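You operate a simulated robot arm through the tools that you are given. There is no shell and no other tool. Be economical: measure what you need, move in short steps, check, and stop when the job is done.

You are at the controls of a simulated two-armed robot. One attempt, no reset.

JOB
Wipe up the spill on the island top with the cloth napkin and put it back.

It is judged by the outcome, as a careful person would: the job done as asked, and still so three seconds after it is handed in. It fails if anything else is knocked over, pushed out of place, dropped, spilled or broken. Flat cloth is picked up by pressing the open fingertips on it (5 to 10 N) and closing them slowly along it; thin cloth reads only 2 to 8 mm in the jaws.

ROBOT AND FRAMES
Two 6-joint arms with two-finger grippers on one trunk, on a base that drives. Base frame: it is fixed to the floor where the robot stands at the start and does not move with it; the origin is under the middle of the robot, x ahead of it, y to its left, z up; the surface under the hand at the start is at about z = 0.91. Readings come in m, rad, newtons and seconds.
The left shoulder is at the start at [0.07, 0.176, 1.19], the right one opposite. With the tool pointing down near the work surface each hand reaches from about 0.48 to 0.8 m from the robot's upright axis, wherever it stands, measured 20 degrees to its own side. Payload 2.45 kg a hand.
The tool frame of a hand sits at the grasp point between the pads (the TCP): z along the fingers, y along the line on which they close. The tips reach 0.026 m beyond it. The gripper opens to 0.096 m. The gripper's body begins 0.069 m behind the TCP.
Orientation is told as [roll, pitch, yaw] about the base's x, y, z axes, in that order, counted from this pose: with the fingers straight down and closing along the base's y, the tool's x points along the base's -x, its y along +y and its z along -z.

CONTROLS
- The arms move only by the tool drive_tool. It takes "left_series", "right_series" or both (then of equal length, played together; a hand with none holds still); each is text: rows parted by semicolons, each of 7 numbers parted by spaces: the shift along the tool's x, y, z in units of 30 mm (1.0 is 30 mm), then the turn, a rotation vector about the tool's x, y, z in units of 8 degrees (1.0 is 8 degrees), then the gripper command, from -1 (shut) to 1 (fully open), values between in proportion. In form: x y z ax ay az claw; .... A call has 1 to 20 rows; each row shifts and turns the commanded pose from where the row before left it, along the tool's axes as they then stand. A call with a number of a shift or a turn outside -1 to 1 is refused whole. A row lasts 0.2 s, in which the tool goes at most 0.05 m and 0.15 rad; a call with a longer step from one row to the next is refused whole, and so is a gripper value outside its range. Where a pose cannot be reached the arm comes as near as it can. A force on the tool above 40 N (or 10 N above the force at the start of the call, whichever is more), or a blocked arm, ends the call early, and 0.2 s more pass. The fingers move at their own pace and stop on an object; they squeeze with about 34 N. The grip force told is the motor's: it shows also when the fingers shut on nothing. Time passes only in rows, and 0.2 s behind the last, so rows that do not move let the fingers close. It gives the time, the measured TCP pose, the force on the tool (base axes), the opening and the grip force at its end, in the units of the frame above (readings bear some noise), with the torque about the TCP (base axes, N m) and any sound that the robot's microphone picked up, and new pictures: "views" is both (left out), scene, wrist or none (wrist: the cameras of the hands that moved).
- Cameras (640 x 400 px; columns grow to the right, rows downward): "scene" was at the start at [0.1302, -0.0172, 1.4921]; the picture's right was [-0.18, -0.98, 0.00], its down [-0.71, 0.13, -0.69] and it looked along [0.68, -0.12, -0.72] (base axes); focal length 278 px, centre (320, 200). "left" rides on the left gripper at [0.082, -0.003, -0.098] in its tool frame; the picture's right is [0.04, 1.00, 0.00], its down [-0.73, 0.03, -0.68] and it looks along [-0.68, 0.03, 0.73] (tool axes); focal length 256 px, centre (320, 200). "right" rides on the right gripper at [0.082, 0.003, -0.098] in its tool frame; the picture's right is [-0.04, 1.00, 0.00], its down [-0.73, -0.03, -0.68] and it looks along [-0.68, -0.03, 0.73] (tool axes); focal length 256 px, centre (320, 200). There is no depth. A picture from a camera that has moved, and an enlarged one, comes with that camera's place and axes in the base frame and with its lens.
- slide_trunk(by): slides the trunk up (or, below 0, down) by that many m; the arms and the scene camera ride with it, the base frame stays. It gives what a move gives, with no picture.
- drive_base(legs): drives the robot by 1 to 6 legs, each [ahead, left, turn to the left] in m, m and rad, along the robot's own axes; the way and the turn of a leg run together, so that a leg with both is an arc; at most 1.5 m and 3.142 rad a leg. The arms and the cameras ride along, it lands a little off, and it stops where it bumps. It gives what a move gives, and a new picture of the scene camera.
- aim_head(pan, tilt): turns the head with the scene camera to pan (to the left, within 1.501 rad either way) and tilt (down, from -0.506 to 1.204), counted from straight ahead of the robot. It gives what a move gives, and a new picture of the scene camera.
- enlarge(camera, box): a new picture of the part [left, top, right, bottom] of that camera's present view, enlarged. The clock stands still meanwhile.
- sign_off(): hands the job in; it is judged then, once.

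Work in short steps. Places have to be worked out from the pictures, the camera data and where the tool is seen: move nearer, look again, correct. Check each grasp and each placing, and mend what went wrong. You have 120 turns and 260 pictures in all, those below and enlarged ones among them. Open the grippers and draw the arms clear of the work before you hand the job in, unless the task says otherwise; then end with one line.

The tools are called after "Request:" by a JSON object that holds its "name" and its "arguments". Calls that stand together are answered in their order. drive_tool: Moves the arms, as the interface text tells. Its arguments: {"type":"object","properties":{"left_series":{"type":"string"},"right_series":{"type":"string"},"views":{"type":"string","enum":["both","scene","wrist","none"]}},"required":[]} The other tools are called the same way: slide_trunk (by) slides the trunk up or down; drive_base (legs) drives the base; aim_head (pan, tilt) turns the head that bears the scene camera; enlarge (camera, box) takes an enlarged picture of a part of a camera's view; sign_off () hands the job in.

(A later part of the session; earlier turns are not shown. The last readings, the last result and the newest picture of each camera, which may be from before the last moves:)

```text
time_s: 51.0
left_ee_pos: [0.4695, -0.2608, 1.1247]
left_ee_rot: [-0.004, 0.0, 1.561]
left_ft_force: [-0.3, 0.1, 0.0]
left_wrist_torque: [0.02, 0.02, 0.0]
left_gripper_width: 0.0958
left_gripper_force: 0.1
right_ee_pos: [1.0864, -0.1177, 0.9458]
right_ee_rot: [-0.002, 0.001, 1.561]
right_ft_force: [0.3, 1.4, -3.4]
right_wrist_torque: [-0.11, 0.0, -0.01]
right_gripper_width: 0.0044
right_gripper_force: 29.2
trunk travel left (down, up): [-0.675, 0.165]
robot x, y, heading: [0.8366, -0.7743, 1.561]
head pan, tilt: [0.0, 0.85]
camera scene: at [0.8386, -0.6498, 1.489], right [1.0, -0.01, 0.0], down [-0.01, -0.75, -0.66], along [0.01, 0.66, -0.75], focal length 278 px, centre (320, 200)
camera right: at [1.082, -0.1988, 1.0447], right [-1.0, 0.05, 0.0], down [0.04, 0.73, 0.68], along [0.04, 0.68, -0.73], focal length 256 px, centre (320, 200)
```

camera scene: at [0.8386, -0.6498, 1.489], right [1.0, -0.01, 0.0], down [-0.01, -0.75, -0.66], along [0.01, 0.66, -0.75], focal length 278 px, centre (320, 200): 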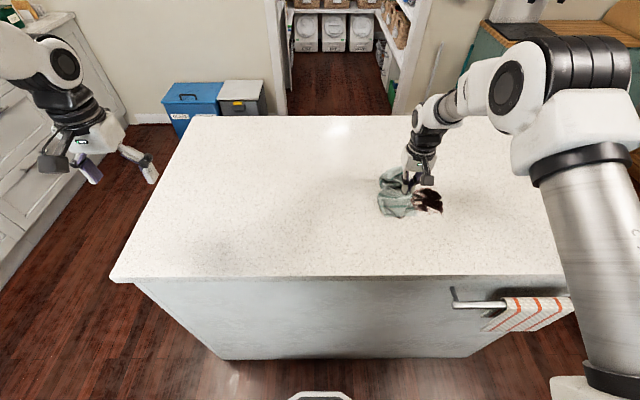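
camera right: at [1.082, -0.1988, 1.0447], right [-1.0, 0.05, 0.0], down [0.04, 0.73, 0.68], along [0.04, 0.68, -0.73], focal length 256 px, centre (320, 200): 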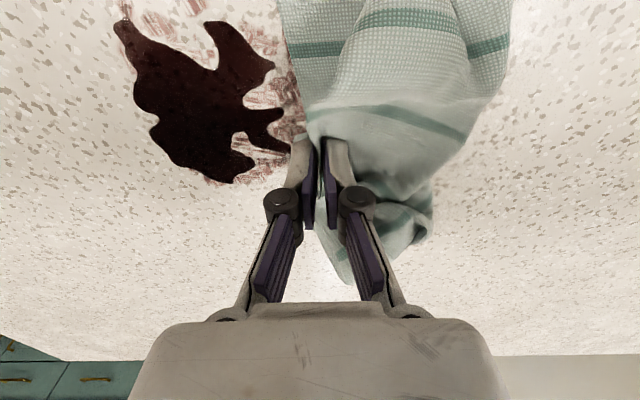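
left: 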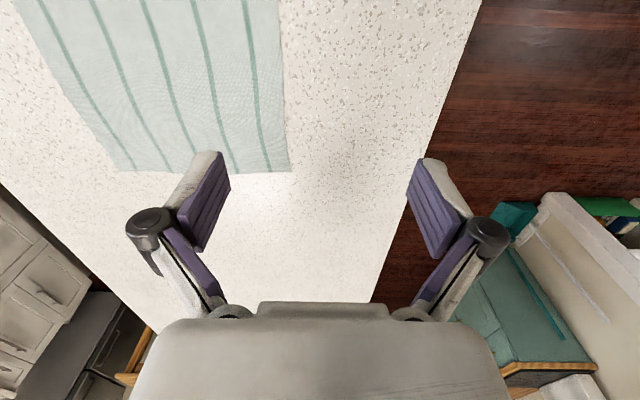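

Pressing and sweeping in +x past the far side of the spill.

Request:
{"name": "drive_tool", "arguments": {"right_series": "0.2 0 0.3 0 0 0 -1; 0.2 -0.5 0.06 0 0 0 -1; 0 -0.6 0 0 0 0 -1; 0 -0.6 0 0 0 0 -1; 0 -0.6 0 0 0 0 -1; 0 -0.6 0 0 0 0 -1; 0 -0.6 0 0 0 0 -1; 0 -0.6 0 0 0 0 -1; 0 -0.6 0 0 0 0 -1; 0 -0.6 0 0 0 0 -1; 0 0 0 0 0 0 -1", "views": "both"}}

```text
time_s: 53.4
left_ee_pos: [0.4691, -0.2623, 1.1255]
left_ee_rot: [-0.001, -0.001, 1.56]
left_ft_force: [0.2, 0.4, 0.0]
left_wrist_torque: [0.0, 0.04, 0.02]
left_gripper_width: 0.0963
left_gripper_force: 0.1
right_ee_pos: [1.2434, -0.1338, 0.9387]
right_ee_rot: [-0.002, 0.0, 1.561]
right_ft_force: [-2.0, -0.3, 18.3]
right_wrist_torque: [-0.01, -0.04, 0.03]
right_gripper_width: 0.0043
right_gripper_force: 31.5
trunk travel left (down, up): [-0.675, 0.165]
robot x, y, heading: [0.8362, -0.7748, 1.559]
head pan, tilt: [0.0, 0.85]
camera scene: at [0.837, -0.6523, 1.4893], right [1.0, -0.01, 0.0], down [-0.01, -0.75, -0.66], along [0.01, 0.66, -0.75], focal length 278 px, centre (320, 200)
camera right: at [1.2403, -0.2147, 1.0369], right [-1.0, 0.05, 0.0], down [0.04, 0.73, 0.68], along [0.04, 0.68, -0.73], focal length 256 px, centre (320, 200)
```

scene: 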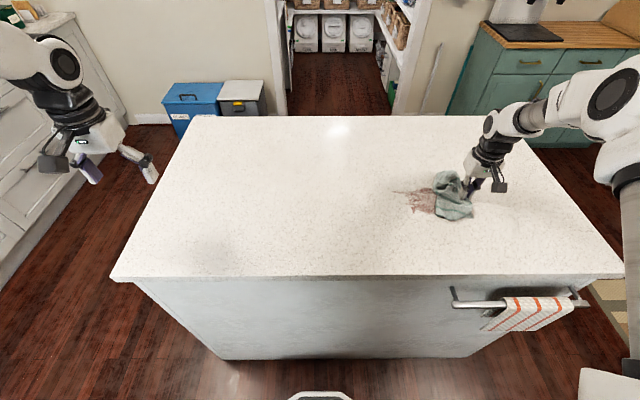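
right: 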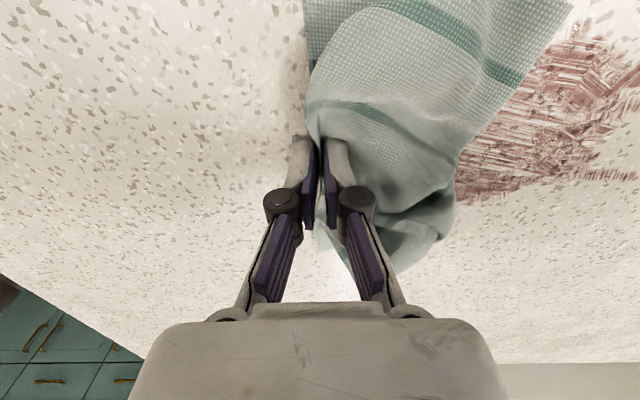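

The dark liquid is gone, leaving a thin smear. I scrub back and forth over x 1.05–1.24 on neighbouring lines.

Request:
{"name": "drive_tool", "arguments": {"right_series": "0.5 0.5 0 0 0 0 -1; 0 0.8 0 0 0 0 -1; 0 0.8 0 0 0 0 -1; 0 0.8 0 0 0 0 -1; 0 0.8 0 0 0 0 -1; 0 0.8 0 0 0 0 -1; 0 0.8 0 0 0 0 -1; 0 0.8 0 0 0 0 -1; -0.6 0.4 0 0 0 0 -1; -0.6 0 0 0 0 0 -1; 0 -0.8 0 0 0 0 -1; 0 -0.8 0 0 0 0 -1; 0 -0.8 0 0 0 0 -1; 0 -0.8 0 0 0 0 -1; 0 -0.8 0 0 0 0 -1; 0 -0.8 0 0 0 0 -1; 0 -0.8 0 0 0 0 -1; 0 -0.4 0 0 0 0 -1; 0 0 0 0 0 0 -1", "views": "both"}}

```text
time_s: 57.4
left_ee_pos: [0.4693, -0.2632, 1.1268]
left_ee_rot: [-0.002, -0.002, 1.559]
left_ft_force: [-0.2, -0.6, 0.6]
left_wrist_torque: [-0.01, 0.03, -0.06]
left_gripper_width: 0.0959
left_gripper_force: 0.1
right_ee_pos: [1.229, -0.1134, 0.9387]
right_ee_rot: [-0.004, -0.002, 1.561]
right_ft_force: [-2.3, 1.0, 18.5]
right_wrist_torque: [0.03, 0.08, 0.0]
right_gripper_width: 0.0009
right_gripper_force: 29.5
trunk travel left (down, up): [-0.675, 0.165]
robot x, y, heading: [0.8385, -0.7744, 1.563]
head pan, tilt: [0.0, 0.85]
camera scene: at [0.8372, -0.6528, 1.4893], right [1.0, -0.01, 0.0], down [-0.01, -0.75, -0.66], along [0.01, 0.66, -0.75], focal length 278 px, centre (320, 200)
camera right: at [1.2256, -0.1941, 1.0366], right [-1.0, 0.05, 0.0], down [0.04, 0.73, 0.68], along [0.04, 0.68, -0.73], focal length 256 px, centre (320, 200)
```

scene: 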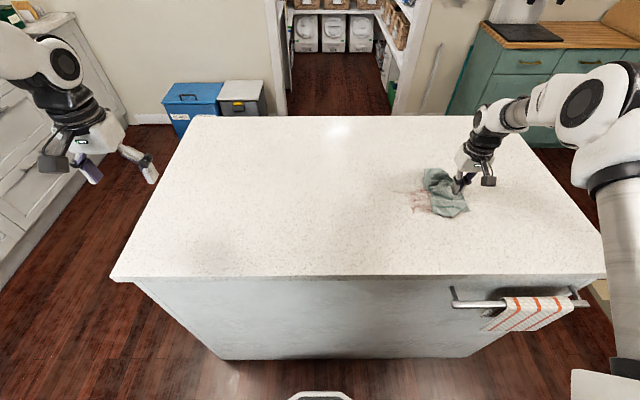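
right: 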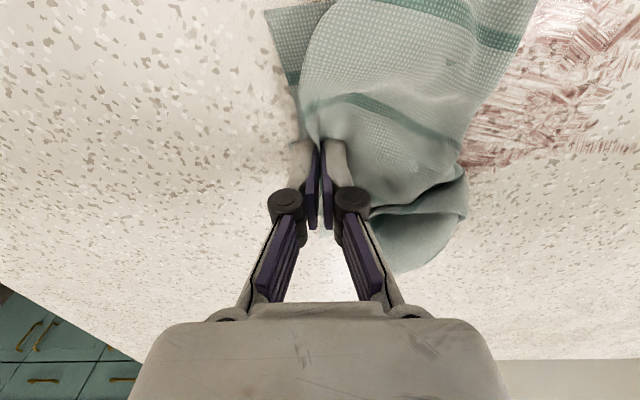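

Smear is fading; more strokes, closer to the near side (y -0.15 to -0.19).

Request:
{"name": "drive_tool", "arguments": {"right_series": "0.9 0.5 0 0 0 0 -1; 0.6 0.9 0 0 0 0 -1; 0 0.9 0 0 0 0 -1; 0 0.9 0 0 0 0 -1; 0 0.9 0 0 0 0 -1; 0 0.9 0 0 0 0 -1; 0 0.9 0 0 0 0 -1; 0.7 0.3 0 0 0 0 -1; 0 -0.9 0 0 0 0 -1; 0 -0.9 0 0 0 0 -1; 0 -0.9 0 0 0 0 -1; 0 -0.9 0 0 0 0 -1; 0 -0.9 0 0 0 0 -1; -0.7 0.5 0 0 0 0 -1; -0.6 0.9 0 0 0 0 -1; 0 0.9 0 0 0 0 -1; 0 0.9 0 0 0 0 -1; 0 0.9 0 0 0 0 -1; 0 0 0 0 0 0 -1", "views": "both"}}

```text
time_s: 61.4
left_ee_pos: [0.4685, -0.2624, 1.1261]
left_ee_rot: [-0.001, -0.002, 1.56]
left_ft_force: [0.3, -0.2, 0.1]
left_wrist_torque: [0.02, 0.01, -0.01]
left_gripper_width: 0.0963
left_gripper_force: 0.1
right_ee_pos: [1.0536, -0.139, 0.9376]
right_ee_rot: [-0.002, -0.003, 1.562]
right_ft_force: [-1.4, 1.0, 16.8]
right_wrist_torque: [-0.16, 0.06, -0.03]
right_gripper_width: 0.0037
right_gripper_force: 38.6
trunk travel left (down, up): [-0.675, 0.165]
robot x, y, heading: [0.8353, -0.777, 1.559]
head pan, tilt: [0.0, 0.85]
camera scene: at [0.8387, -0.6527, 1.4893], right [1.0, -0.01, 0.0], down [-0.01, -0.75, -0.66], along [0.01, 0.66, -0.75], focal length 278 px, centre (320, 200)
camera right: at [1.051, -0.2194, 1.0365], right [-1.0, 0.05, 0.0], down [0.04, 0.73, 0.68], along [0.04, 0.68, -0.73], focal length 256 px, centre (320, 200)
```

scene: 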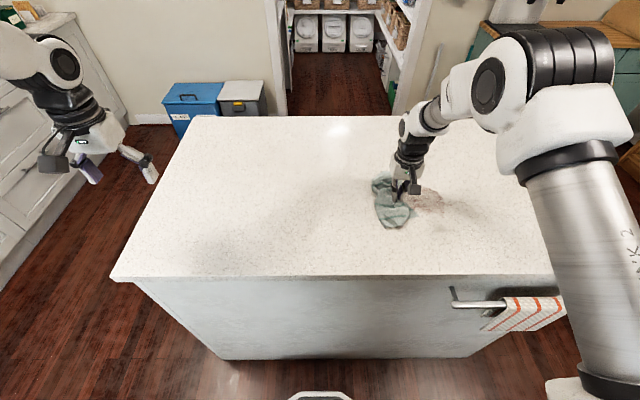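
right: 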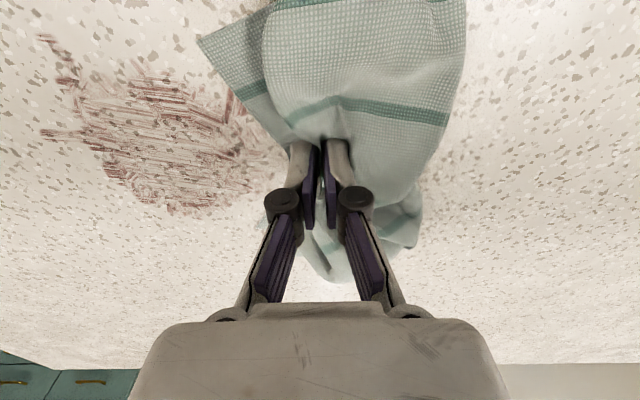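

Only a faint smear at x 1.09–1.20, y -0.20 – -0.09. More strokes on several lines.

Request:
{"name": "drive_tool", "arguments": {"right_series": "-0.9 -0.6 0 0 0 0 -1; 0 -0.9 0 0 0 0 -1; 0 -0.9 0 0 0 0 -1; 0 -0.9 0 0 0 0 -1; 0 -0.9 0 0 0 0 -1; 0 -0.9 0 0 0 0 -1; 0 -0.6 0 0 0 0 -1; 0.6 0.5 0 0 0 0 -1; 0 0.9 0 0 0 0 -1; 0 0.9 0 0 0 0 -1; 0 0.9 0 0 0 0 -1; 0 0.9 0 0 0 0 -1; 0.7 0.5 0 0 0 0 -1; 0 -0.9 0 0 0 0 -1; 0 -0.9 0 0 0 0 -1; 0 -0.9 0 0 0 0 -1; 0 -0.9 0 0 0 0 -1; 0 -0.9 0 0 0 0 -1; 0 0 0 0 0 0 -1", "views": "none"}}

Request:
{"name": "drive_tool", "arguments": {"right_series": "0.7 0.5 0 0 0 0 -1; 0 0.9 0 0 0 0 -1; 0 0.9 0 0 0 0 -1; 0 0.9 0 0 0 0 -1; 0 0.9 0 0 0 0 -1; 0 0.9 0 0 0 0 -1; 0.7 0.3 0 0 0 0 -1; 0 -0.9 0 0 0 0 -1; 0 -0.9 0 0 0 0 -1; 0 -0.9 0 0 0 0 -1; 0 -0.9 0 0 0 0 -1; 0 -0.9 0 0 0 0 -1; -0.6 -0.5 0 0 0 0 -1; 0 -0.6 0 0 0 0 -1; 0 0 0 0 0 0 -1", "views": "both"}}

```text
time_s: 65.4
left_ee_pos: [0.4687, -0.2632, 1.125]
left_ee_rot: [0.0, -0.003, 1.56]
left_ft_force: [-0.3, 0.8, -0.1]
left_wrist_torque: [0.01, 0.02, -0.03]
left_gripper_width: 0.0959
left_gripper_force: 0.0
right_ee_pos: [1.2245, -0.1524, 0.9388]
right_ee_rot: [-0.002, -0.002, 1.56]
right_ft_force: [-2.3, 1.4, 14.6]
right_wrist_torque: [-0.11, 0.1, 0.0]
right_gripper_width: 0.0043
right_gripper_force: 29.6
trunk travel left (down, up): [-0.675, 0.165]
robot x, y, heading: [0.8409, -0.7756, 1.56]
head pan, tilt: [0.0, 0.85]
```

```text
time_s: 68.6
left_ee_pos: [0.469, -0.2626, 1.1246]
left_ee_rot: [-0.002, -0.001, 1.561]
left_ft_force: [0.3, 0.4, -0.3]
left_wrist_torque: [0.01, -0.02, 0.01]
left_gripper_width: 0.096
left_gripper_force: 0.0
right_ee_pos: [1.2322, -0.1749, 0.9397]
right_ee_rot: [-0.004, -0.002, 1.561]
right_ft_force: [-0.7, -0.1, 16.1]
right_wrist_torque: [0.16, 0.1, -0.02]
right_gripper_width: 0.0033
right_gripper_force: 28.9
trunk travel left (down, up): [-0.675, 0.165]
robot x, y, heading: [0.836, -0.7757, 1.557]
head pan, tilt: [0.0, 0.85]
camera scene: at [0.8376, -0.6523, 1.4893], right [1.0, -0.01, 0.0], down [-0.01, -0.75, -0.66], along [0.01, 0.66, -0.75], focal length 278 px, centre (320, 200)
camera right: at [1.2285, -0.2563, 1.0366], right [-1.0, 0.05, 0.0], down [0.04, 0.73, 0.68], along [0.04, 0.68, -0.73], focal length 256 px, centre (320, 200)
```

scene: 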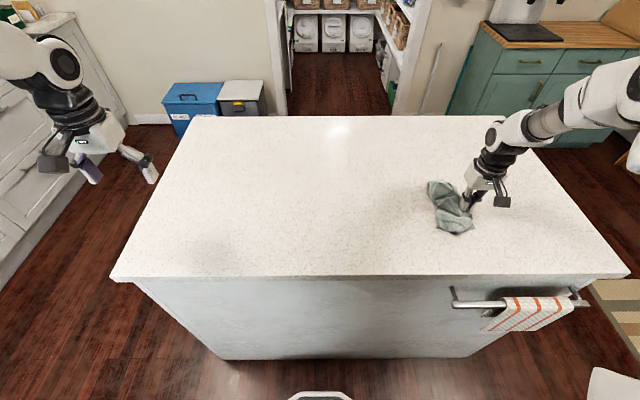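
right: 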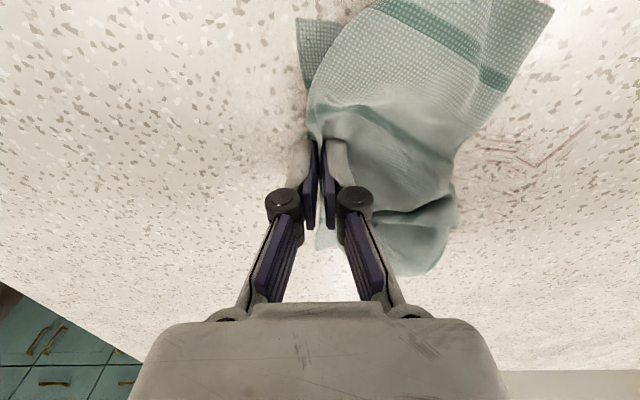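

Nearly clean; faint marks near (1.11, -0.15). A few more strokes there.

Request:
{"name": "drive_tool", "arguments": {"right_series": "-0.4 0.9 0 0 0 0 -1; 0 0.9 0 0 0 0 -1; 0 0.9 0 0 0 0 -1; 0 0.9 0 0 0 0 -1; 0 0.9 0 0 0 0 -1; 0 0.9 0 0 0 0 -1; 0 0.9 0 0 0 0 -1; -0.4 0 0 0 0 0 -1; 0 -0.9 0 0 0 0 -1; 0 -0.9 0 0 0 0 -1; 0 -0.9 0 0 0 0 -1; 0 -0.9 0 0 0 0 -1; -0.5 0 0 0 0 0 -1; 0 0.9 0 0 0 0 -1; 0 0.9 0 0 0 0 -1; 0 0.9 0 0 0 0 -1; 0.4 0.9 0 0 0 0 -1; 0.4 0.9 0 0 0 0 -1; 0 0.5 0 0 0 0 -1; 0 0 0 0 0 0 -1", "views": "both"}}

Request:
{"name": "enlarge", "arguments": {"camera": "scene", "box": [370, 140, 514, 230]}}

```text
time_s: 72.8
left_ee_pos: [0.4684, -0.2639, 1.1255]
left_ee_rot: [-0.002, -0.003, 1.562]
left_ft_force: [0.3, -0.2, 0.0]
left_wrist_torque: [0.0, 0.0, 0.0]
left_gripper_width: 0.0961
left_gripper_force: 0.2
right_ee_pos: [1.0007, -0.1598, 0.9383]
right_ee_rot: [-0.001, -0.004, 1.561]
right_ft_force: [-0.3, 0.0, 28.9]
right_wrist_torque: [-0.12, 0.29, 0.02]
right_gripper_width: 0.0048
right_gripper_force: 38.7
trunk travel left (down, up): [-0.675, 0.165]
robot x, y, heading: [0.839, -0.7722, 1.558]
head pan, tilt: [0.0, 0.85]
camera scene: at [0.8376, -0.6544, 1.4895], right [1.0, -0.01, 0.0], down [-0.01, -0.75, -0.66], along [0.01, 0.66, -0.75], focal length 278 px, centre (320, 200)
camera right: at [0.9966, -0.2409, 1.0362], right [-1.0, 0.05, 0.0], down [0.04, 0.73, 0.68], along [0.04, 0.68, -0.73], focal length 256 px, centre (320, 200)
```

scene: 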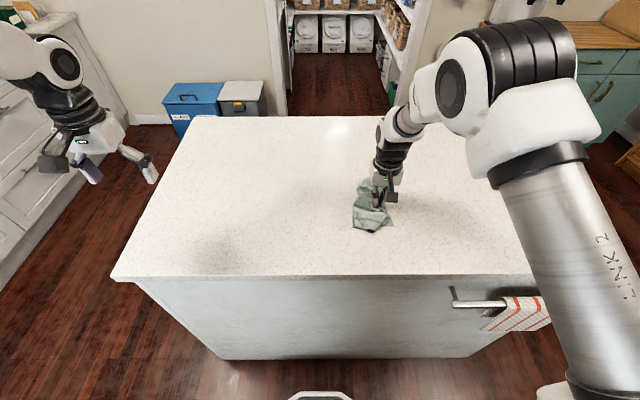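
right: 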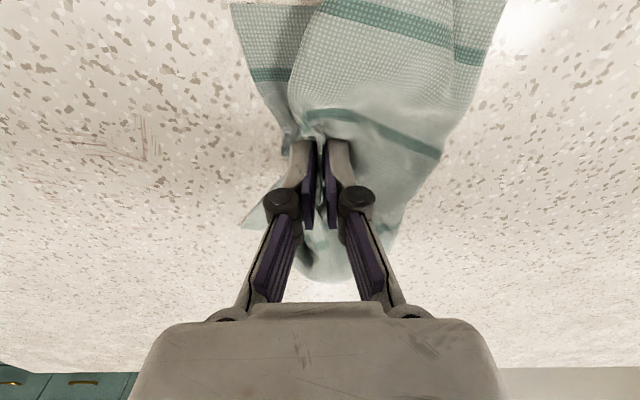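

```text
4.44 times, centred on (442, 185) of scene
camera zoom: at [0.8376, -0.6544, 1.4895], right [1.0, -0.01, 0.0], down [-0.01, -0.75, -0.66], along [0.01, 0.66, -0.75], focal length 1237 px, centre (-222, 267)
```

zoom: 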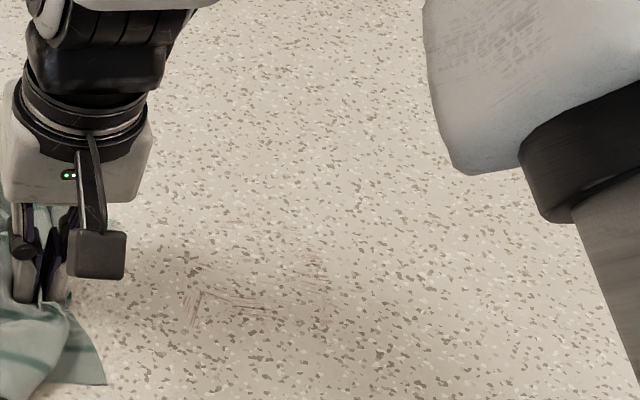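

Very faint traces remain at x 1.10–1.18, y -0.19 – -0.14; one more scrubbing set there.

Request:
{"name": "drive_tool", "arguments": {"right_series": "0.6 -0.9 0 0 0 0 -1; 0.2 -0.9 0 0 0 0 -1; 0 -0.9 0 0 0 0 -1; 0 -0.9 0 0 0 0 -1; 0 -0.9 0 0 0 0 -1; 0 -0.9 0 0 0 0 -1; 0 -0.9 0 0 0 0 -1; 0 -0.9 0 0 0 0 -1; -0.3 0.9 0 0 0 0 -1; 0 0.9 0 0 0 0 -1; 0 0.9 0 0 0 0 -1; 0 0.9 0 0 0 0 -1; 0 0.9 0 0 0 0 -1; -0.4 0.6 0 0 0 0 -1; 0 -0.9 0 0 0 0 -1; 0 -0.9 0 0 0 0 -1; 0 -0.9 0 0 0 0 -1; 0 -0.9 0 0 0 0 -1; 0 -0.9 0 0 0 0 -1; 0 -0.9 0 0 0 0 -1", "views": "none"}}

Request:
{"name": "drive_tool", "arguments": {"right_series": "-0.3 0.9 0 0 0 0 -1; 0 0.9 0 0 0 0 -1; 0 0.9 0 0 0 0 -1; 0 0.9 0 0 0 0 -1; 0 0.9 0 0 0 0 -1; 0.8 0.5 0 0 0 0 -1; 0.8 0 0 0 0 0 -1; 0 -0.9 0 0 0 0 -1; 0 -0.9 0 0 0 0 -1; 0 -0.9 0 0 0 0 -1; 0 -0.9 0 0 0 0 -1; 0 -0.9 0 0 0 0 -1; 0 -0.9 0 0 0 0 -1; 0 -0.6 0 0 0 0 -1; 0 0 0 0 0 0 -1", "views": "wrist"}}

Request:
{"name": "enlarge", "arguments": {"camera": "scene", "box": [370, 140, 514, 230]}}

```text
time_s: 77.0
left_ee_pos: [0.4692, -0.2629, 1.1251]
left_ee_rot: [-0.001, -0.004, 1.56]
left_ft_force: [-0.8, -0.1, -0.8]
left_wrist_torque: [0.04, 0.01, 0.0]
left_gripper_width: 0.096
left_gripper_force: 0.0
right_ee_pos: [1.2259, -0.1627, 0.9384]
right_ee_rot: [-0.005, -0.005, 1.56]
right_ft_force: [-1.2, 2.5, 17.3]
right_wrist_torque: [-0.19, 0.32, 0.04]
right_gripper_width: 0.0047
right_gripper_force: 38.3
trunk travel left (down, up): [-0.675, 0.165]
robot x, y, heading: [0.8359, -0.7732, 1.56]
head pan, tilt: [0.0, 0.85]
```

```text
time_s: 80.2
left_ee_pos: [0.4681, -0.2619, 1.125]
left_ee_rot: [-0.001, -0.003, 1.559]
left_ft_force: [0.7, 0.0, 0.3]
left_wrist_torque: [0.03, 0.0, 0.01]
left_gripper_width: 0.096
left_gripper_force: 0.3
right_ee_pos: [1.2551, -0.2034, 0.9381]
right_ee_rot: [-0.005, -0.004, 1.56]
right_ft_force: [-3.6, 2.0, 18.2]
right_wrist_torque: [-0.13, 0.3, -0.01]
right_gripper_width: 0.0047
right_gripper_force: 32.5
trunk travel left (down, up): [-0.675, 0.165]
robot x, y, heading: [0.8367, -0.7762, 1.559]
head pan, tilt: [0.0, 0.85]
camera right: at [1.2515, -0.2841, 1.0364], right [-1.0, 0.05, 0.0], down [0.03, 0.73, 0.68], along [0.04, 0.68, -0.73], focal length 256 px, centre (320, 200)
```

right: 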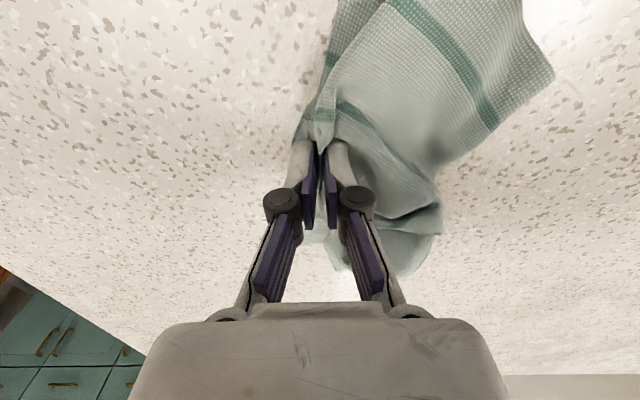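

```text
4.44 times, centred on (442, 185) of scene
camera zoom: at [0.8367, -0.6526, 1.4893], right [1.0, -0.01, 0.0], down [-0.01, -0.75, -0.66], along [0.01, 0.66, -0.75], focal length 1237 px, centre (-222, 267)
```

zoom: 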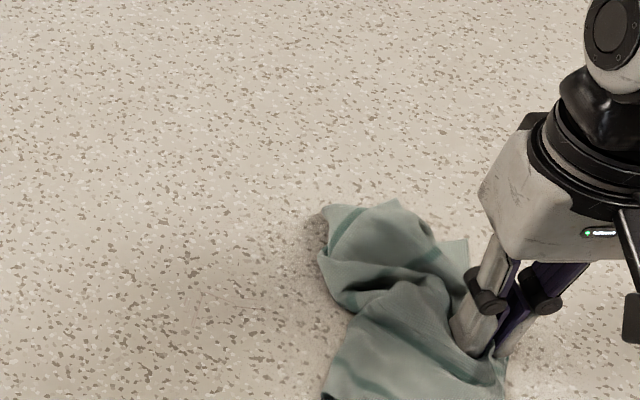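

The counter looks clean. I lift the cloth, moving back a little in -x, and check the whole area.

Request:
{"name": "drive_tool", "arguments": {"right_series": "0 0 -0.6 0 0 0 -1; 0 0 -0.8 0 0 0 -1; 0 0.2 -0.9 0 0 0 -1; -0.3 0.3 -0.9 0 0 0 -1; -0.3 0.3 -0.9 0 0 0 -1; -0.3 0.3 -0.9 0 0 0 -1; -0.3 0.3 -0.9 0 0 0 -1; -0.3 0.3 -0.9 0 0 0 -1; -0.3 0.3 -0.9 0 0 0 -1; 0 0.3 -0.9 0 0 0 -1; 0 0 -0.4 0 0 0 -1; 0 0 0 0 0 0 -1", "views": "scene"}}

Request:
{"name": "enlarge", "arguments": {"camera": "scene", "box": [360, 120, 520, 240]}}

```text
time_s: 82.8
left_ee_pos: [0.4698, -0.2603, 1.1243]
left_ee_rot: [-0.001, 0.0, 1.561]
left_ft_force: [0.3, 0.1, 0.4]
left_wrist_torque: [-0.02, 0.04, -0.06]
left_gripper_width: 0.0958
left_gripper_force: 0.1
right_ee_pos: [1.1883, -0.1474, 1.206]
right_ee_rot: [-0.001, 0.0, 1.56]
right_ft_force: [0.6, 0.1, 0.2]
right_wrist_torque: [0.0, 0.0, 0.01]
right_gripper_width: 0.0
right_gripper_force: 29.0
trunk travel left (down, up): [-0.675, 0.165]
robot x, y, heading: [0.8399, -0.7759, 1.567]
head pan, tilt: [0.0, 0.85]
camera scene: at [0.8394, -0.649, 1.4889], right [1.0, -0.01, 0.0], down [-0.01, -0.75, -0.66], along [0.01, 0.66, -0.75], focal length 278 px, centre (320, 200)
```

scene: 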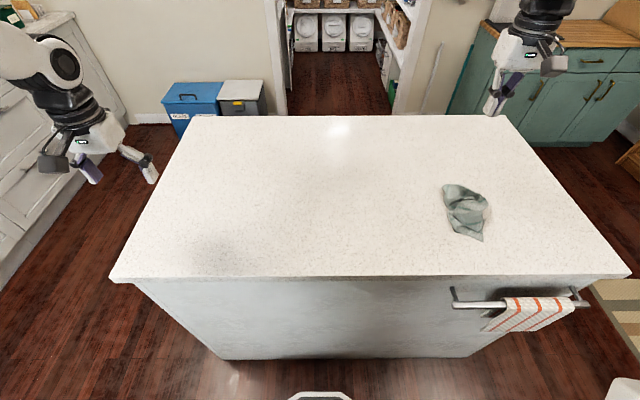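

```text
3.33 times, centred on (440, 180) of scene
camera zoom: at [0.8394, -0.649, 1.4889], right [1.0, -0.01, 0.0], down [-0.01, -0.75, -0.66], along [0.01, 0.66, -0.75], focal length 928 px, centre (-80, 267)
```

zoom: 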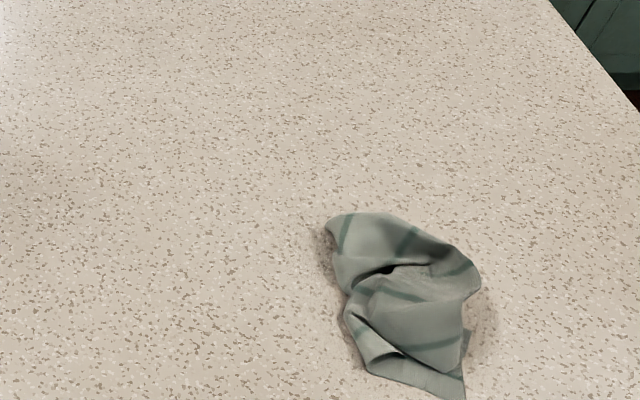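

The cloth slipped out at the last lift and lies in a heap around (1.24, -0.17); the counter is clean. I open the hand and look closely with the wrist camera to choose a regrasp point.

Request:
{"name": "drive_tool", "arguments": {"right_series": "0.5 -0.5 0.8 0 0 0 1; 0.5 -0.3 0.8 0 0 0 1; 0.5 0 0.6 0 0 0 1; 0.5 0 0 0 0 0 1; 0.5 0 0 0 0 0 1; 0 0 0 0 0 0 1", "views": "both"}}

```text
time_s: 84.2
left_ee_pos: [0.4692, -0.2609, 1.1247]
left_ee_rot: [0.001, -0.001, 1.559]
left_ft_force: [0.9, 0.8, 0.2]
left_wrist_torque: [0.01, 0.01, -0.02]
left_gripper_width: 0.0961
left_gripper_force: 0.1
right_ee_pos: [1.2105, -0.2218, 1.1393]
right_ee_rot: [-0.003, -0.001, 1.56]
right_ft_force: [0.0, 0.8, 0.1]
right_wrist_torque: [-0.01, 0.0, -0.01]
right_gripper_width: 0.0962
right_gripper_force: 0.2
trunk travel left (down, up): [-0.675, 0.165]
robot x, y, heading: [0.8362, -0.7772, 1.557]
head pan, tilt: [0.0, 0.85]
camera scene: at [0.8391, -0.6487, 1.4889], right [1.0, -0.01, 0.0], down [-0.01, -0.75, -0.66], along [0.01, 0.66, -0.75], focal length 278 px, centre (320, 200)
camera right: at [1.2068, -0.3018, 1.2383], right [-1.0, 0.05, 0.0], down [0.04, 0.73, 0.68], along [0.04, 0.68, -0.73], focal length 256 px, centre (320, 200)
```

scene: 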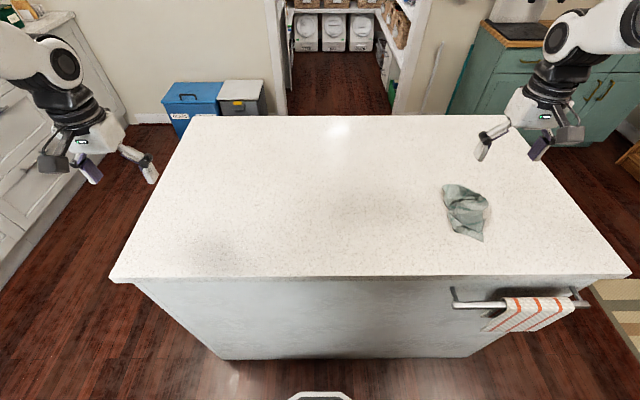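
right: 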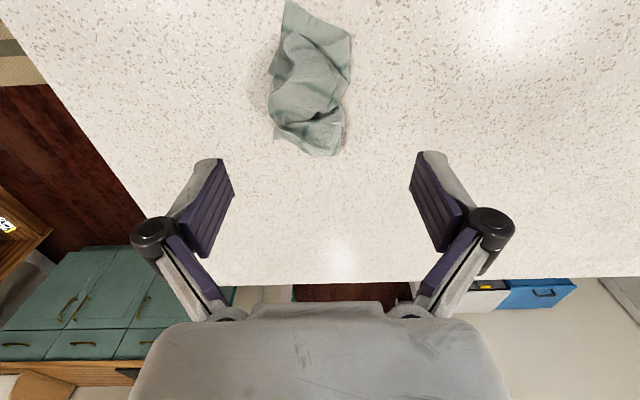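

Request:
{"name": "enlarge", "arguments": {"camera": "right", "box": [200, 0, 440, 170]}}

Request:
{"name": "enlarge", "arguments": {"camera": "scene", "box": [420, 170, 516, 250]}}

```text
2.35 times, centred on (320, 85) of right
camera zoom: at [1.2068, -0.3018, 1.2383], right [-1.0, 0.05, 0.0], down [0.04, 0.73, 0.68], along [0.04, 0.68, -0.73], focal length 602 px, centre (320, 471)
```

zoom: 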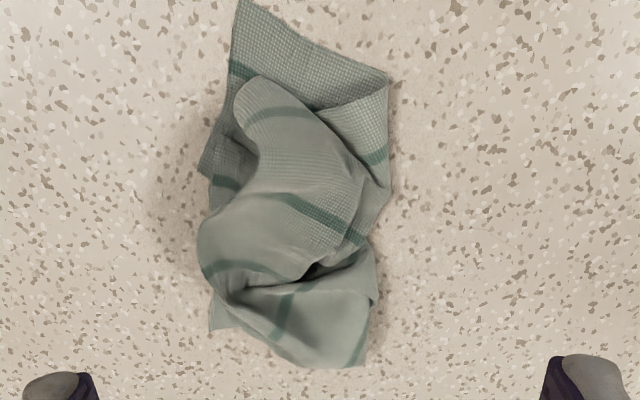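

```text
5.00 times, centred on (468, 210) of scene
camera zoom: at [0.8391, -0.6487, 1.4889], right [1.0, -0.01, 0.0], down [-0.01, -0.75, -0.66], along [0.01, 0.66, -0.75], focal length 1391 px, centre (-420, 150)
```

zoom: 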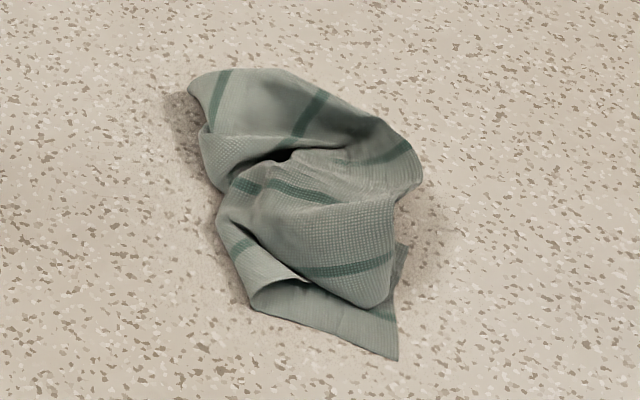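

Two free corners show: P at about (1.245, -0.275) and Q at (1.19, -0.085). I'll pinch close to corner P, at (1.23, -0.245), with a 30 mm opening; descending there.

Request:
{"name": "drive_tool", "arguments": {"right_series": "0.4 -0.35 0.8 0 0 0 0; 0.4 -0.3 1 0 0 0 -0.375; 0 0 1 0 0 0 -0.375; 0 0 1 0 0 0 -0.375; 0 0 1 0 0 0 -0.375; 0 0 1 0 0 0 -0.375; 0 0 0.3 0 0 0 -0.375; 0 0 0 0 0 0 -0.375", "views": "both"}}

```text
time_s: 86.0
left_ee_pos: [0.4705, -0.2604, 1.1242]
left_ee_rot: [0.0, -0.001, 1.559]
left_ft_force: [0.3, 0.4, 0.6]
left_wrist_torque: [-0.01, -0.01, 0.04]
left_gripper_width: 0.096
left_gripper_force: 0.1
right_ee_pos: [1.2312, -0.2463, 0.9564]
right_ee_rot: [-0.003, -0.001, 1.56]
right_ft_force: [0.3, -0.2, 0.2]
right_wrist_torque: [0.03, -0.03, 0.02]
right_gripper_width: 0.0298
right_gripper_force: 0.0
trunk travel left (down, up): [-0.675, 0.165]
robot x, y, heading: [0.8353, -0.774, 1.563]
head pan, tilt: [0.0, 0.85]
camera scene: at [0.8393, -0.6496, 1.489], right [1.0, -0.01, 0.0], down [-0.01, -0.75, -0.66], along [0.01, 0.66, -0.75], focal length 278 px, centre (320, 200)
camera right: at [1.2272, -0.3265, 1.0556], right [-1.0, 0.05, 0.0], down [0.04, 0.73, 0.68], along [0.04, 0.68, -0.73], focal length 256 px, centre (320, 200)
```

scene: 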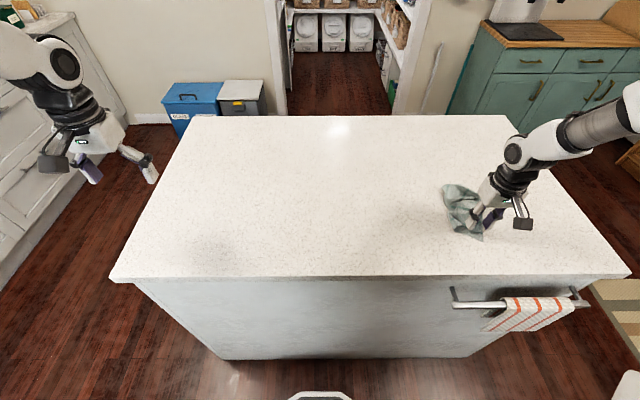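
right: 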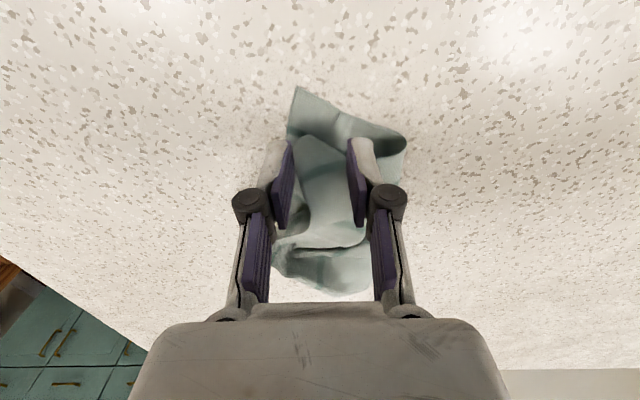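

Aligned around the corner flap. I press down.

Request:
{"name": "drive_tool", "arguments": {"right_series": "0 0 0.4 0 0 0 -0.375; 0 0 0.25 0 0 0 -0.375; 0 0 0 0 0 0 -0.375", "views": "none"}}

```text
time_s: 86.8
left_ee_pos: [0.4695, -0.2605, 1.1245]
left_ee_rot: [0.0, 0.0, 1.56]
left_ft_force: [0.2, 0.1, 0.1]
left_wrist_torque: [-0.02, 0.02, -0.03]
left_gripper_width: 0.096
left_gripper_force: 0.1
right_ee_pos: [1.2305, -0.2458, 0.9374]
right_ee_rot: [-0.001, 0.0, 1.561]
right_ft_force: [0.6, 0.2, 2.4]
right_wrist_torque: [0.04, 0.03, 0.0]
right_gripper_width: 0.03
right_gripper_force: 0.2
trunk travel left (down, up): [-0.675, 0.165]
robot x, y, heading: [0.837, -0.774, 1.56]
head pan, tilt: [0.0, 0.85]
```

Light contact; a bit more pressure and then close slowly.

Request:
{"name": "drive_tool", "arguments": {"right_series": "0 0 0.05 0 0 0 -0.375; 0 0 0 0 0 0 -0.45; 0 0 0 0 0 0 -0.55; 0 0 0 0 0 0 -0.65; 0 0 0 0 0 0 -0.75; 0 0 0 0 0 0 -0.85; 0 0 0 0 0 0 -0.95; 0 0 0 0 0 0 -1; 0 0 0 0 0 0 -1; 0 0 0 0 0 0 -1", "views": "wrist"}}

```text
time_s: 89.0
left_ee_pos: [0.4695, -0.2603, 1.1247]
left_ee_rot: [-0.001, -0.001, 1.56]
left_ft_force: [0.5, 0.1, -0.4]
left_wrist_torque: [0.0, 0.04, -0.02]
left_gripper_width: 0.0959
left_gripper_force: 0.0
right_ee_pos: [1.2296, -0.2463, 0.937]
right_ee_rot: [-0.001, -0.001, 1.561]
right_ft_force: [-0.9, 0.0, 14.9]
right_wrist_torque: [0.2, 0.07, 0.02]
right_gripper_width: 0.0026
right_gripper_force: 32.0
trunk travel left (down, up): [-0.675, 0.165]
robot x, y, heading: [0.8407, -0.7718, 1.561]
head pan, tilt: [0.0, 0.85]
camera right: at [1.2261, -0.3275, 1.0357], right [-1.0, 0.05, 0.0], down [0.04, 0.73, 0.68], along [0.04, 0.68, -0.73], focal length 256 px, centre (320, 200)
```

right: 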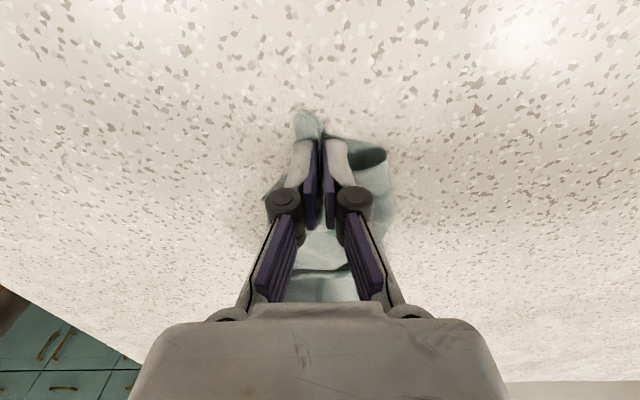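

Corner gripped (2.6 mm). I lift it high so the cloth hangs free.

Request:
{"name": "drive_tool", "arguments": {"right_series": "0 0 -0.5 0 0 0 -1; 0 0 -0.7 0 0 0 -1; 0 0 -0.8 0 0 0 -1; -0.3 0.3 -0.9 0 0 0 -1; -0.3 0.3 -0.9 0 0 0 -1; -0.3 0.3 -0.9 0 0 0 -1; -0.3 0.5 -0.9 0 0 0 -1; -0.3 0.5 -0.9 0 0 0 -1; -0.3 0.5 -0.9 0 0 0 -1; 0 0.5 -0.9 0 0 0 -1; 0 0.5 -0.9 0 0 0 -1; 0 0.5 -0.9 0 0 0 -1; 0 0 -0.8 0 0 0 -1; 0 0 0 0 0 0 -1", "views": "both"}}

```text
time_s: 92.0
left_ee_pos: [0.4702, -0.2599, 1.1249]
left_ee_rot: [0.0, 0.0, 1.56]
left_ft_force: [-0.5, 0.4, -0.2]
left_wrist_torque: [-0.03, -0.03, -0.01]
left_gripper_width: 0.0957
left_gripper_force: 0.0
right_ee_pos: [1.1135, -0.1901, 1.2625]
right_ee_rot: [-0.002, 0.0, 1.561]
right_ft_force: [0.4, 0.6, -0.8]
right_wrist_torque: [-0.02, 0.01, -0.05]
right_gripper_width: 0.0041
right_gripper_force: 30.9
trunk travel left (down, up): [-0.675, 0.165]
robot x, y, heading: [0.8368, -0.7772, 1.562]
head pan, tilt: [0.0, 0.85]
camera scene: at [0.8396, -0.6492, 1.4889], right [1.0, -0.01, 0.0], down [-0.01, -0.75, -0.66], along [0.01, 0.66, -0.75], focal length 278 px, centre (320, 200)
camera right: at [1.1098, -0.2713, 1.3614], right [-1.0, 0.05, 0.0], down [0.04, 0.73, 0.68], along [0.04, 0.68, -0.73], focal length 256 px, centre (320, 200)
```

scene: 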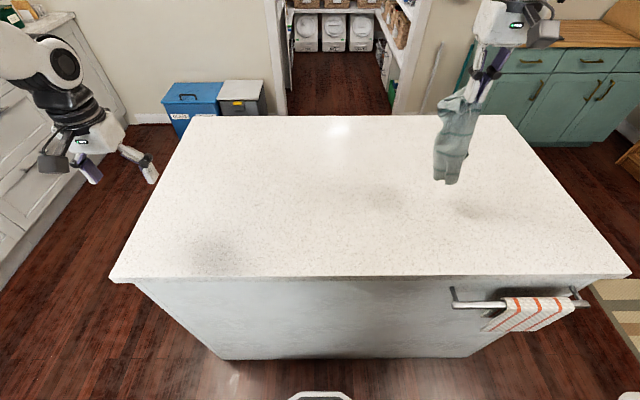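
right: 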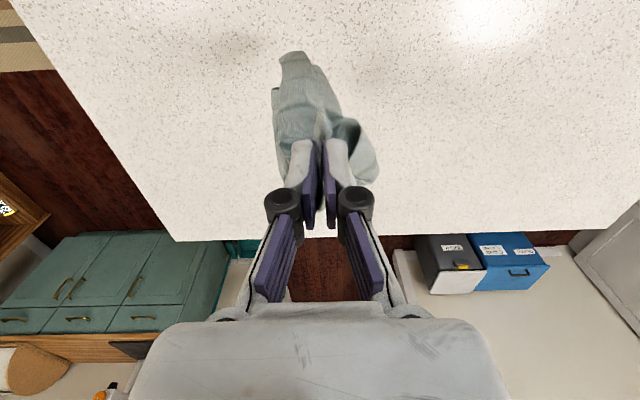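

The cloth hangs from the hand. I check the spill area and the hanging cloth closely.

Request:
{"name": "enlarge", "arguments": {"camera": "scene", "box": [370, 140, 530, 240]}}

Request:
{"name": "enlarge", "arguments": {"camera": "scene", "box": [400, 60, 520, 200]}}

```text
4.00 times, centred on (450, 190) of scene
camera zoom: at [0.8396, -0.6492, 1.4889], right [1.0, -0.01, 0.0], down [-0.01, -0.75, -0.66], along [0.01, 0.66, -0.75], focal length 1113 px, centre (-200, 240)
```

zoom: 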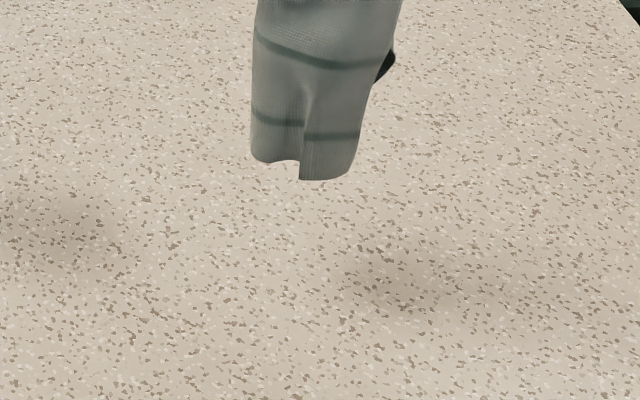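

```text
2.86 times, centred on (460, 130) of scene
camera zoom: at [0.8396, -0.6492, 1.4889], right [1.0, -0.01, 0.0], down [-0.01, -0.75, -0.66], along [0.01, 0.66, -0.75], focal length 795 px, centre (-80, 400)
```

zoom: 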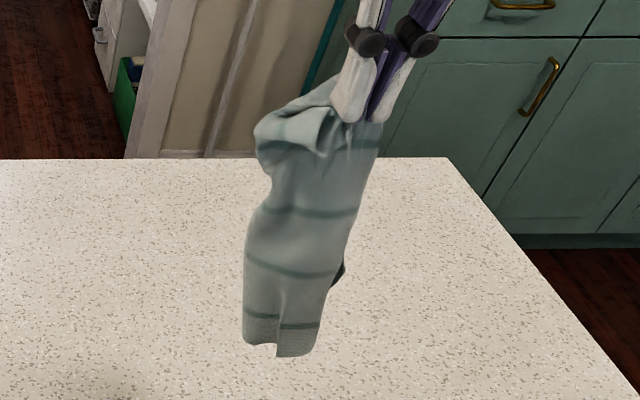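

The counter is clean. Now I strafe left by 0.2 m to stand in front of the napkin's original place.

Request:
{"name": "drive_base", "arguments": {"legs": [[0, 0.19, 0]]}}

Request:
{"name": "drive_tool", "arguments": {"right_series": "0 1 0 0 0 0 -1; 0 1 0 0 0 0 -1; 0 1 0 0 0 0 -1; 0 1 0 0 0 0 -1; 0 0 0 0 0 0 -1", "views": "both"}}

Request:
{"name": "enlarge", "arguments": {"camera": "scene", "box": [300, 40, 500, 200]}}

```text
time_s: 93.5
left_ee_pos: [0.2828, -0.2586, 1.1257]
left_ee_rot: [0.003, 0.001, 1.558]
left_ft_force: [0.2, 0.1, -0.1]
left_wrist_torque: [-0.04, 0.01, 0.0]
left_gripper_width: 0.096
left_gripper_force: 0.0
right_ee_pos: [0.9257, -0.1884, 1.2622]
right_ee_rot: [0.0, 0.001, 1.558]
right_ft_force: [-0.3, 0.1, -0.1]
right_wrist_torque: [-0.03, 0.05, 0.04]
right_gripper_width: 0.0031
right_gripper_force: 31.2
trunk travel left (down, up): [-0.675, 0.165]
robot x, y, heading: [0.6482, -0.7731, 1.562]
head pan, tilt: [0.0, 0.85]
camera scene: at [0.6521, -0.6475, 1.489], right [1.0, -0.01, 0.0], down [-0.01, -0.75, -0.66], along [0.01, 0.66, -0.75], focal length 278 px, centre (320, 200)
```

scene: 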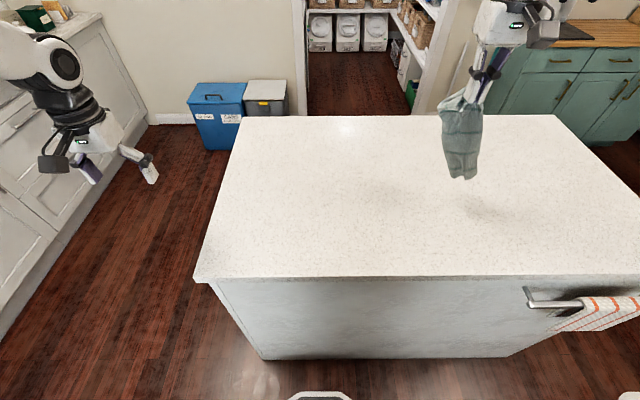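

```text
time_s: 94.7
left_ee_pos: [0.2804, -0.2595, 1.1237]
left_ee_rot: [-0.001, -0.001, 1.559]
left_ft_force: [0.7, 0.6, -0.1]
left_wrist_torque: [0.0, 0.0, -0.01]
left_gripper_width: 0.0961
left_gripper_force: 0.1
right_ee_pos: [0.8062, -0.1864, 1.2619]
right_ee_rot: [-0.001, 0.0, 1.558]
right_ft_force: [0.9, -0.1, 0.6]
right_wrist_torque: [0.0, -0.06, -0.07]
right_gripper_width: 0.0013
right_gripper_force: 30.2
trunk travel left (down, up): [-0.675, 0.165]
robot x, y, heading: [0.6506, -0.7728, 1.558]
head pan, tilt: [0.0, 0.85]
camera scene: at [0.6508, -0.6474, 1.489], right [1.0, -0.01, 0.0], down [-0.01, -0.75, -0.66], along [0.01, 0.66, -0.75], focal length 278 px, centre (320, 200)
camera right: at [0.8019, -0.2682, 1.3612], right [-1.0, 0.05, 0.0], down [0.04, 0.73, 0.68], along [0.04, 0.68, -0.73], focal length 256 px, centre (320, 200)
```

scene: 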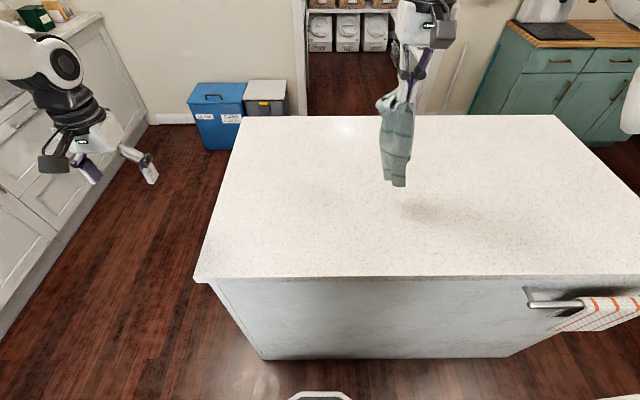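
right: 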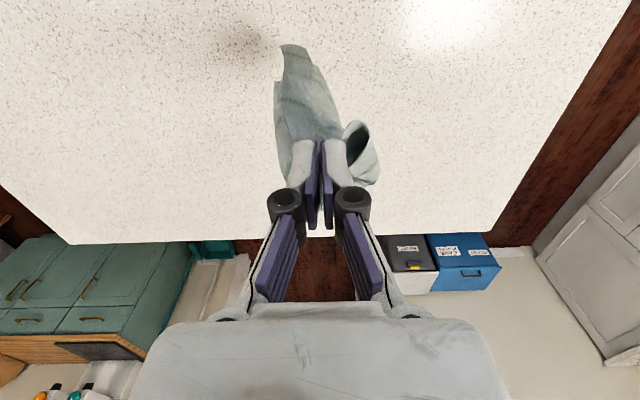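

```text
2.50 times, centred on (400, 120) of scene
camera zoom: at [0.6508, -0.6474, 1.489], right [1.0, -0.01, 0.0], down [-0.01, -0.75, -0.66], along [0.01, 0.66, -0.75], focal length 696 px, centre (120, 400)
```

zoom: 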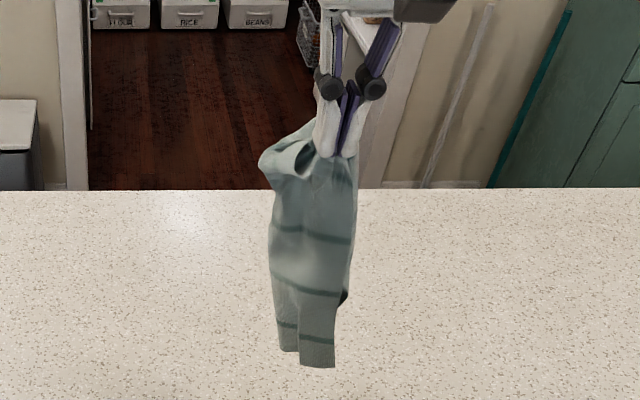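

The cloth hangs folded from its upper right region. I'll lay it down by touching the lower end at the far side (y≈0.07) and drawing the hand back toward me while lowering, then spread the folds on the counter. First, move outward.

Request:
{"name": "drive_tool", "arguments": {"right_series": "-0.9 0.1 0.1 0 0 0 -1; -0.9 0.1 0.1 0 0 0 -1; -0.9 0.1 0.1 0 0 0 -1; -0.9 0.1 0.1 0 0 0 -1; -0.9 0.1 0.1 0 0 0 -1; -0.9 0.1 0.1 0 0 0 -1; -0.9 0.1 0.1 0 0 0 -1; 0 0 0 0 0 0 -1", "views": "both"}}

```text
time_s: 96.5
left_ee_pos: [0.2798, -0.2586, 1.1245]
left_ee_rot: [0.0, 0.0, 1.559]
left_ft_force: [-0.1, 0.3, 0.7]
left_wrist_torque: [0.0, 0.01, 0.0]
left_gripper_width: 0.0959
left_gripper_force: 0.1
right_ee_pos: [0.8006, -0.0676, 1.2297]
right_ee_rot: [-0.001, 0.0, 1.56]
right_ft_force: [-0.6, -0.3, -0.2]
right_wrist_torque: [0.0, 0.01, 0.01]
right_gripper_width: 0.0046
right_gripper_force: 32.4
right hand out of reach, approached as far as the arm can: row 5, 6, 7
trunk travel left (down, up): [-0.675, 0.165]
robot x, y, heading: [0.6479, -0.7738, 1.558]
head pan, tilt: [0.0, 0.85]
camera scene: at [0.6498, -0.6482, 1.4891], right [1.0, -0.01, 0.0], down [-0.01, -0.75, -0.66], along [0.01, 0.66, -0.75], focal length 278 px, centre (320, 200)
camera right: at [0.7971, -0.1493, 1.3283], right [-1.0, 0.05, 0.0], down [0.04, 0.73, 0.68], along [0.04, 0.68, -0.73], focal length 256 px, centre (320, 200)
```

scene: 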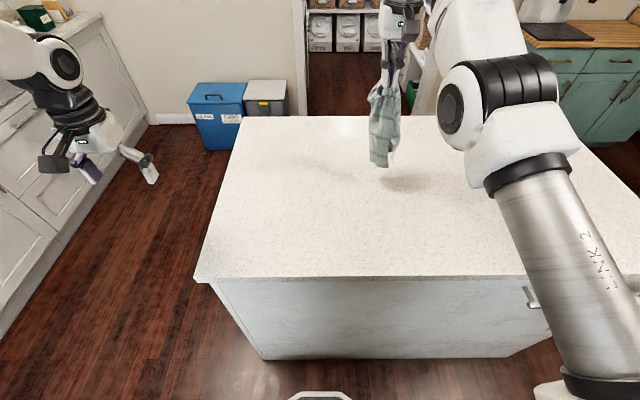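
right: 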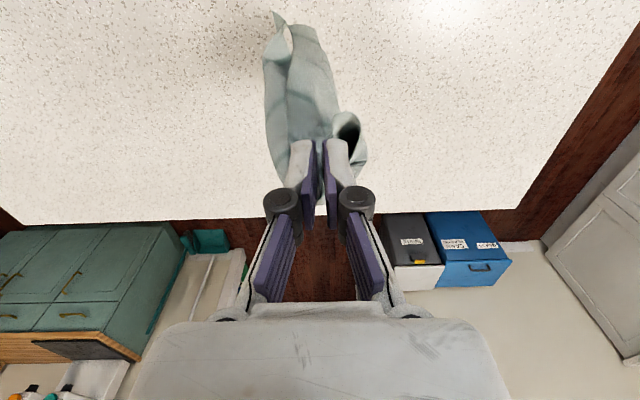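

At the reach limit with a vertical tool; I tilt the fingers outward by 40° to gain reach, then go on outward to y≈0.05.

Request:
{"name": "drive_tool", "arguments": {"right_series": "0 0 0 0 -1 0 -1; 0 0 0 0 -1 0 -1; 0 0 0 0 -1 0 -1; 0 0 0 0 -1 0 -1; 0 0 0 0 -1 0 -1; -0.64 0 0.54 0 0 0 -1; -0.64 0 0.54 0 0 0 -1; -0.64 0 0.54 0 0 0 -1; -0.64 0 0.54 0 0 0 -1; 0 0 0 0 0 0 -1; 0 0 0 0 0 0 -1", "views": "both"}}

```text
time_s: 98.9
left_ee_pos: [0.2801, -0.259, 1.1245]
left_ee_rot: [-0.001, -0.002, 1.559]
left_ft_force: [-0.8, -0.7, 0.3]
left_wrist_torque: [-0.04, 0.02, -0.01]
left_gripper_width: 0.096
left_gripper_force: 0.1
right_ee_pos: [0.8027, 0.0312, 1.2293]
right_ee_rot: [-0.002, -0.699, 1.559]
right_ft_force: [0.5, -0.7, 0.9]
right_wrist_torque: [0.0, 0.0, -0.01]
right_gripper_width: 0.0028
right_gripper_force: 29.5
trunk travel left (down, up): [-0.675, 0.165]
robot x, y, heading: [0.648, -0.7732, 1.559]
head pan, tilt: [0.0, 0.85]
camera scene: at [0.6496, -0.6482, 1.4891], right [1.0, -0.01, 0.0], down [-0.01, -0.75, -0.66], along [0.01, 0.66, -0.75], focal length 278 px, centre (320, 200)
camera right: at [0.7976, -0.0927, 1.2522], right [-1.0, 0.04, 0.02], down [0.03, 0.12, 0.99], along [0.04, 0.99, -0.13], focal length 256 px, centre (320, 200)
```

scene: 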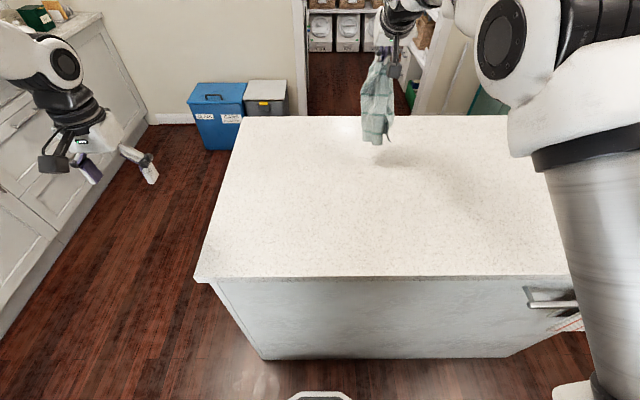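
right: 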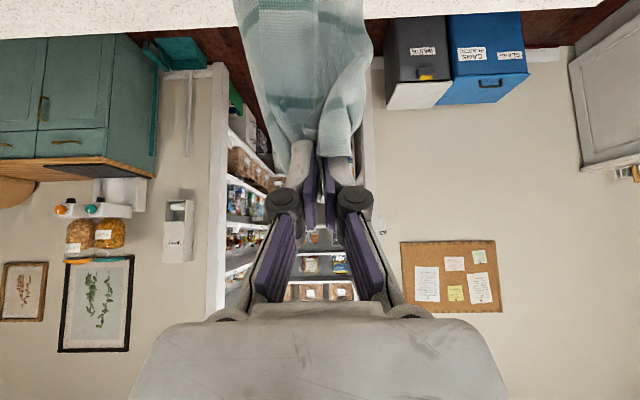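

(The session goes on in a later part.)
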